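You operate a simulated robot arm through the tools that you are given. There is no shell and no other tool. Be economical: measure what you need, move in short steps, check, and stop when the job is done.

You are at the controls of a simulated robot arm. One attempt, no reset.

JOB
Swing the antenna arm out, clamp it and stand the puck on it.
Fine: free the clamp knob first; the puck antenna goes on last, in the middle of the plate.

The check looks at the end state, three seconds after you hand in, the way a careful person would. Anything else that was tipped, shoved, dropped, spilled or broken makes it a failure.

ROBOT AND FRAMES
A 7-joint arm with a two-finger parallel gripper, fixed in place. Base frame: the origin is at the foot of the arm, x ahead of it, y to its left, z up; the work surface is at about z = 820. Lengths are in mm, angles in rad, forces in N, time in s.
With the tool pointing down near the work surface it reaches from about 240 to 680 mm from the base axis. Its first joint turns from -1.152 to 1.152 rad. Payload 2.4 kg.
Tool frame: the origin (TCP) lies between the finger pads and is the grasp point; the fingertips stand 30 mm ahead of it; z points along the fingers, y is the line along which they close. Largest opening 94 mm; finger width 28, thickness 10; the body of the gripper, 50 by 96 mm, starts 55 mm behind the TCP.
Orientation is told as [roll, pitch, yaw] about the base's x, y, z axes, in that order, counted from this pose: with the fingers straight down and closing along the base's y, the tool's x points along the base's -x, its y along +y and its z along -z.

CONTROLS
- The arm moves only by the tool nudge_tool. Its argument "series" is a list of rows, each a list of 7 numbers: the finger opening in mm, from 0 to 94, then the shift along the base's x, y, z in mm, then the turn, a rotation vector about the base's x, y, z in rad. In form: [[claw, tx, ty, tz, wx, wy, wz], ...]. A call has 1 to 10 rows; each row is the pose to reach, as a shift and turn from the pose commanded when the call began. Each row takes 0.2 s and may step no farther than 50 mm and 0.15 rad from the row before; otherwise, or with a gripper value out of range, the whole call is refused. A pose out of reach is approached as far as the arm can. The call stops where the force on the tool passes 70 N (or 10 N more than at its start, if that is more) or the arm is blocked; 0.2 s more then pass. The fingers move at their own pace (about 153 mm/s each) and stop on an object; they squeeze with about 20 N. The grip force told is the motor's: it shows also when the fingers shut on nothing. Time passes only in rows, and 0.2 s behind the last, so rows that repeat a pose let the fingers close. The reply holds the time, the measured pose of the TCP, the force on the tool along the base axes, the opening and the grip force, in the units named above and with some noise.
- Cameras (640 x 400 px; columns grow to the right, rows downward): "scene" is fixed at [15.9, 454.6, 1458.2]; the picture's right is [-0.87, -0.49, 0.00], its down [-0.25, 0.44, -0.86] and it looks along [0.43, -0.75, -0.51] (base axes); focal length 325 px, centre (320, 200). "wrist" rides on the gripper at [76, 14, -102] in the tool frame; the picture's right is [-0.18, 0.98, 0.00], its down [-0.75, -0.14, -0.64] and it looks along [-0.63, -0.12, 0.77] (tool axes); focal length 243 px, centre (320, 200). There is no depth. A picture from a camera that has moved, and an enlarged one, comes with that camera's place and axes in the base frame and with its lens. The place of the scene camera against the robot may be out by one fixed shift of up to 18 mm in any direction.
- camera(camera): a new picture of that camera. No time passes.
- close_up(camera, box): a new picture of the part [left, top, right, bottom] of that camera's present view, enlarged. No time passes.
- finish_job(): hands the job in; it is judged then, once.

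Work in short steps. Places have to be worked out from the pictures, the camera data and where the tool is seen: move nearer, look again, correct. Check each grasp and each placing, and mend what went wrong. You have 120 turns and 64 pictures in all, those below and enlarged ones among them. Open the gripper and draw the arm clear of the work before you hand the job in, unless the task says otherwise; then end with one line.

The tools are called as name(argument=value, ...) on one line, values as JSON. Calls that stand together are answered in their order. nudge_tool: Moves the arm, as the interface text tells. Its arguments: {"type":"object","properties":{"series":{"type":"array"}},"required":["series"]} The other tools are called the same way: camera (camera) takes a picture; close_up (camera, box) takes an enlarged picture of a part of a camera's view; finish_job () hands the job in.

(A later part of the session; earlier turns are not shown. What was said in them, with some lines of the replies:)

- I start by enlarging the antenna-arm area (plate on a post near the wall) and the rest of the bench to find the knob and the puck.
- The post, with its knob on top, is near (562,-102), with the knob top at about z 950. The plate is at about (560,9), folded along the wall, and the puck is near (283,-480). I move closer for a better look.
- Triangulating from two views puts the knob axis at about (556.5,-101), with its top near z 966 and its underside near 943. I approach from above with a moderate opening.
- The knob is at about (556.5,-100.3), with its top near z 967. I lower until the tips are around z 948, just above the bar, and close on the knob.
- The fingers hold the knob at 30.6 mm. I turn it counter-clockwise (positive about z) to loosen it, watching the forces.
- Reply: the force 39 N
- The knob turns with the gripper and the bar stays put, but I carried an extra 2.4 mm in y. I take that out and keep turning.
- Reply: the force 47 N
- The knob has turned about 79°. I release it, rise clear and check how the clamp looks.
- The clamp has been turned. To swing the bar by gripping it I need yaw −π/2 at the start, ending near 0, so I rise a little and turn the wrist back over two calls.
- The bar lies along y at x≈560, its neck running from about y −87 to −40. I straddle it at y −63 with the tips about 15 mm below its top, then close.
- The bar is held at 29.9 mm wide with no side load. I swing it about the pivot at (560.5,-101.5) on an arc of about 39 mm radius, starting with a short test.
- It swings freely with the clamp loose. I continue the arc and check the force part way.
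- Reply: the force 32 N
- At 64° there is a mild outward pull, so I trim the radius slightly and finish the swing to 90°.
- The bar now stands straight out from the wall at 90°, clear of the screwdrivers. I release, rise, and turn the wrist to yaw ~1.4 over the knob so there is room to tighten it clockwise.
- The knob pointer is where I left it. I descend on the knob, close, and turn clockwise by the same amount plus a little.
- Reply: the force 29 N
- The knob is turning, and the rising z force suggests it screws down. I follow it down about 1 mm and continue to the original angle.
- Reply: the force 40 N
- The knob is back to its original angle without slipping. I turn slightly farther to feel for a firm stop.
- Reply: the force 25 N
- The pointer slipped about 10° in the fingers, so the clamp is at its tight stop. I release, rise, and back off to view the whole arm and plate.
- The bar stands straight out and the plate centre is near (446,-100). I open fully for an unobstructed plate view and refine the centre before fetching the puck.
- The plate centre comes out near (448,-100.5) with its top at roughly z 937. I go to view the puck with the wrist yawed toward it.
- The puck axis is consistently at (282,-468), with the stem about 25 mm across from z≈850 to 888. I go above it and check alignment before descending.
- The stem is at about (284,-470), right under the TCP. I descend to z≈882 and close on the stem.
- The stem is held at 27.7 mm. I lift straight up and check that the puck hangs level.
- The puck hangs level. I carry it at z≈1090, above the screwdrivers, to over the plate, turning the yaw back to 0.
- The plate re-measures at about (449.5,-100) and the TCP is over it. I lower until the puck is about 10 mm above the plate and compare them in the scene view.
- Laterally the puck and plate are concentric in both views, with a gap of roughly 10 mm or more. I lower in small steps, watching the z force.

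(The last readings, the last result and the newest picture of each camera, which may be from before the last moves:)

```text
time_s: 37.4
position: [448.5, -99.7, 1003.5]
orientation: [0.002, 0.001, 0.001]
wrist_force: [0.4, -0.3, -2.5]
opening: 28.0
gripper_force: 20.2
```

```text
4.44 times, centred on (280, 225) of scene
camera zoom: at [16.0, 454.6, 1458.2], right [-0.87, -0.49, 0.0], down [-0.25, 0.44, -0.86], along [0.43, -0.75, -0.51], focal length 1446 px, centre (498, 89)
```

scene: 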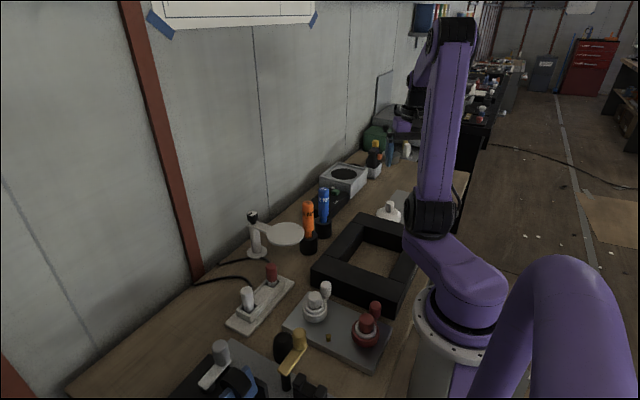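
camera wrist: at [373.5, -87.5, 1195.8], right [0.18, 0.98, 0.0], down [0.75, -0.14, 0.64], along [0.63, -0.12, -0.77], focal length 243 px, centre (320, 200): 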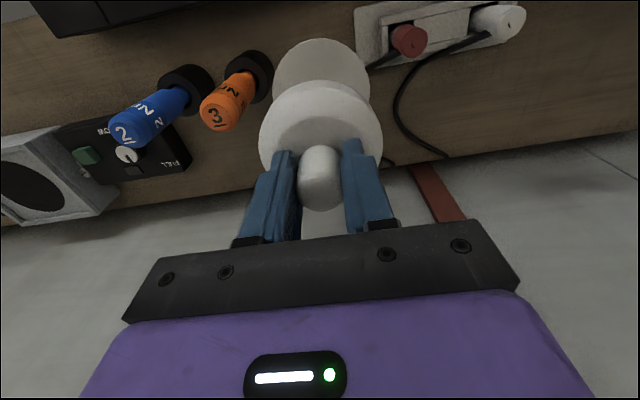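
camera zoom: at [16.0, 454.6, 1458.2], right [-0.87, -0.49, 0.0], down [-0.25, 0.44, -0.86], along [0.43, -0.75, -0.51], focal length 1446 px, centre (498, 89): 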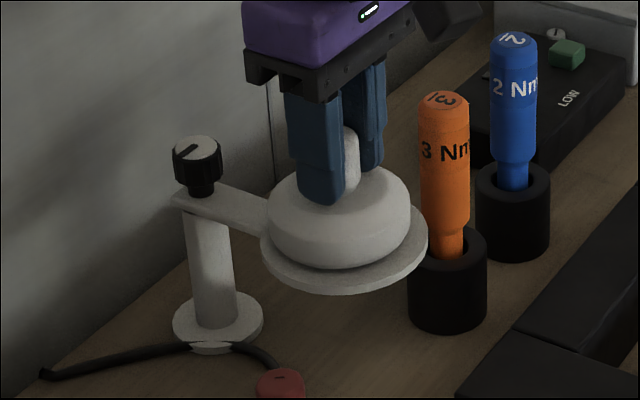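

No contact yet. I enlarge this view to measure the offset between the puck and plate edges.

close_up(camera="scene", box=[280, 210, 332, 248])

close_up(camera="scene", box=[284, 210, 336, 248])

close_up(camera="wrist", box=[220, 50, 420, 190])

```text
10.53 times, centred on (306, 229) of scene
camera zoom: at [16.0, 454.6, 1458.2], right [-0.87, -0.49, 0.0], down [-0.25, 0.44, -0.86], along [0.43, -0.75, -0.51], focal length 3425 px, centre (467, -105)
```

zoom: 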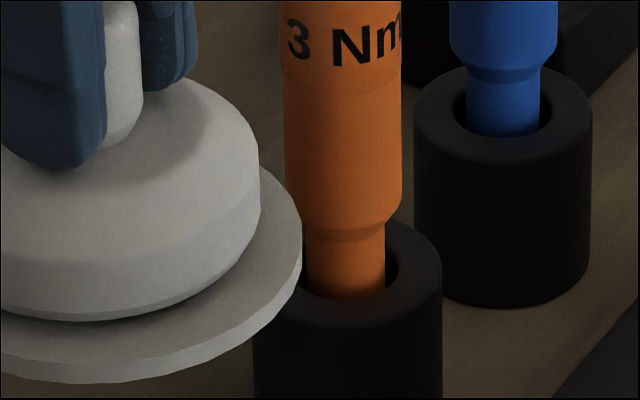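

```text
10.53 times, centred on (310, 229) of scene
camera zoom: at [16.0, 454.6, 1458.2], right [-0.87, -0.49, 0.0], down [-0.25, 0.44, -0.86], along [0.43, -0.75, -0.51], focal length 3425 px, centre (425, -105)
```

zoom: 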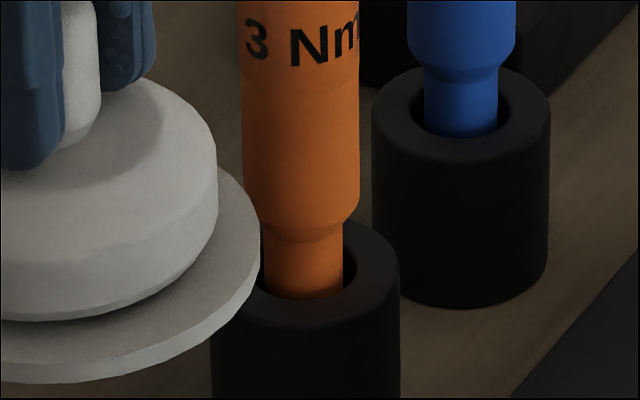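

```text
2.86 times, centred on (320, 120) of wrist
camera zoom: at [374.0, -86.3, 1106.5], right [0.18, 0.98, 0.0], down [0.75, -0.14, 0.64], along [0.63, -0.12, -0.77], focal length 693 px, centre (320, 429)
```

zoom: 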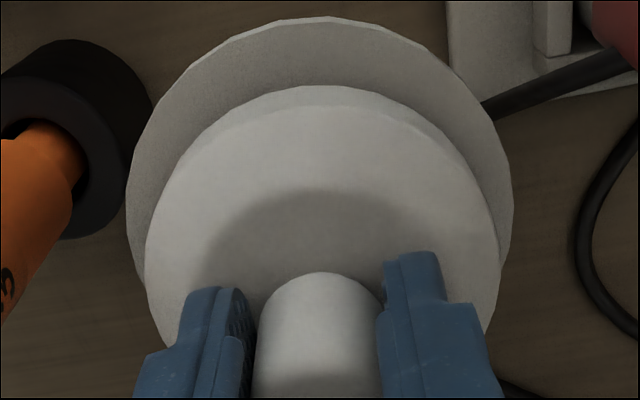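

Both views put the puck about 2–3 mm too far in +x and under 1 mm in +y, with a few mm of gap left. I correct that and lower in small steps.

nudge_tool(series=[[0, -2.5, -0.8, 0, 0, 0, 0], [0, -2.5, -0.8, -1.5, 0, 0, 0], [0, -2.5, -0.8, -3, 0, 0, 0], [0, -2.5, -0.8, -3, 0, 0, 0]])

```text
time_s: 38.4
position: [445.7, -102.4, 999.7]
orientation: [0.0, 0.001, 0.0]
wrist_force: [-0.8, 0.3, -1.9]
opening: 27.8
gripper_force: 20.4
```

No contact yet at z≈1000, so I keep lowering in about 1 mm steps.

nudge_tool(series=[[0, 0, 0, -1, 0, 0, 0], [0, 0, 0, -2, 0, 0, 0], [0, 0, 0, -2, 0, 0, 0]])

close_up(camera="scene", box=[250, 205, 330, 255])

```text
time_s: 39.2
position: [446.6, -100.4, 999.6]
orientation: [0.0, -0.002, -0.001]
wrist_force: [-0.9, -0.2, 10.7]
opening: 28.2
gripper_force: 20.1
```

```text
8.00 times, centred on (290, 230) of scene
camera zoom: at [15.7, 454.7, 1458.2], right [-0.87, -0.49, 0.0], down [-0.25, 0.44, -0.86], along [0.43, -0.75, -0.51], focal length 2603 px, centre (560, -40)
```

zoom: 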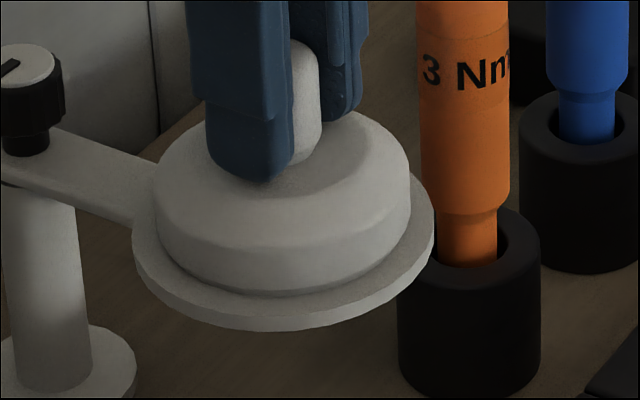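

There is contact (about +13 N), and the puck and plate outlines are concentric within a millimetre. I ease off slightly and open.

nudge_tool(series=[[0, 0, 0, 1, 0, 0, 0], [0, 0, 0, 1, 0, 0, 0], [45, 0, 0, 1, 0, 0, 0], [45, 0, 0, 1, 0, 0, 0]])

nudge_tool(series=[[45, 0, 0, 15, 0, 0, 0], [45, 0, 0, 40, 0, 0, 0], [45, 0, 0, 80, 0, 0, 0], [45, -40, 0, 100, 0, 0, 0], [60, -80, 0, 110, 0, 0, 0], [94, -110, 0, 110, 0, 0, 0], [94, -110, 0, 110, 0, 0, 0]])

close_up(camera="wrist", box=[230, 100, 430, 240])

close_up(camera="scene", box=[230, 180, 330, 270])

```text
time_s: 40.2
position: [446.8, -99.3, 1000.3]
orientation: [-0.001, 0.001, 0.0]
wrist_force: [-0.2, -0.2, 0.8]
opening: 44.9
gripper_force: 0.1
```

```text
time_s: 41.8
position: [336.0, -101.5, 1109.7]
orientation: [0.001, 0.001, 0.0]
wrist_force: [0.3, 0.1, 0.2]
opening: 93.9
gripper_force: 0.0
```

```text
2.86 times, centred on (330, 170) of wrist
camera zoom: at [261.3, -87.6, 1213.1], right [0.18, 0.98, 0.0], down [0.75, -0.14, 0.64], along [0.63, -0.12, -0.77], focal length 693 px, centre (291, 286)
```

zoom: 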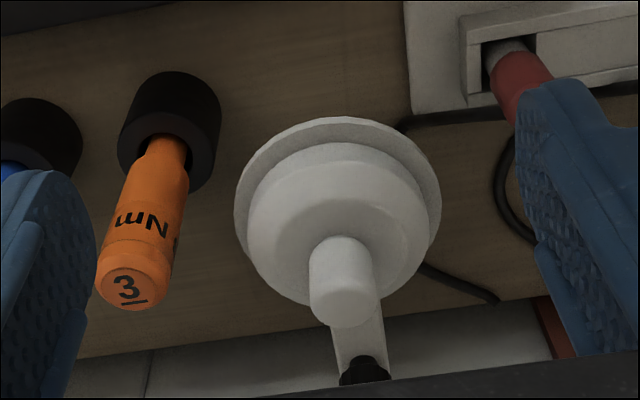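

```text
4.44 times, centred on (280, 225) of scene
camera zoom: at [15.9, 454.6, 1458.2], right [-0.87, -0.49, 0.0], down [-0.25, 0.44, -0.86], along [0.43, -0.75, -0.51], focal length 1446 px, centre (498, 89)
```

zoom: 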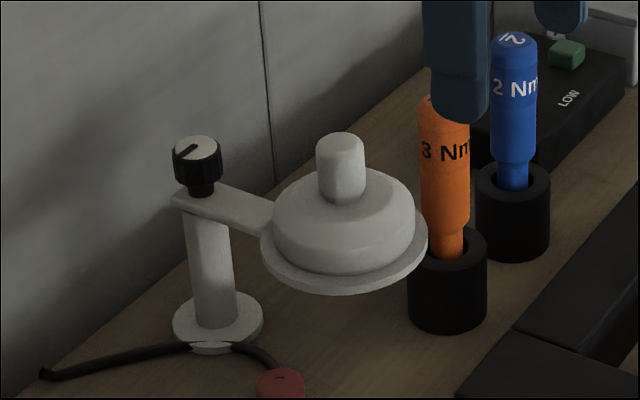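

The puck stands upright and centred, the bar is out and clamped, and the knob is tight. I draw the arm farther up and check the whole scene once more.

nudge_tool(series=[[94, 0, 10, 45, 0, 0, 0], [94, 0, 20, 90, 0, 0, 0], [94, 0, 30, 115, 0, 0, 0], [94, 0, 30, 115, 0, 0, 0]])

camera(camera="scene")

```text
time_s: 42.8
position: [337.2, -69.8, 1226.1]
orientation: [0.001, -0.001, 0.0]
wrist_force: [-0.7, -0.6, -0.8]
opening: 93.8
gripper_force: 0.0
```

```text
14 pictures are left
```

scene: 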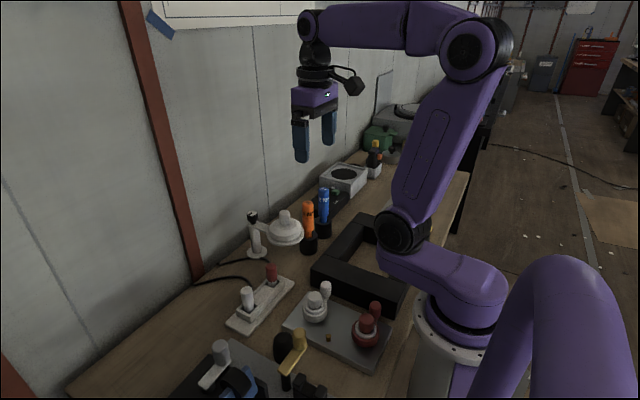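

The arm is clear with the gripper open, and nothing else on the bench has moved. I hand in.

finish_job()

```text
The job is handed in.
```

I freed the clamp knob, swung the antenna arm out 90° from the wall, turned the knob back to its tight stop, and stood the puck upright in the middle of the plate; nothing else moved in the last picture.
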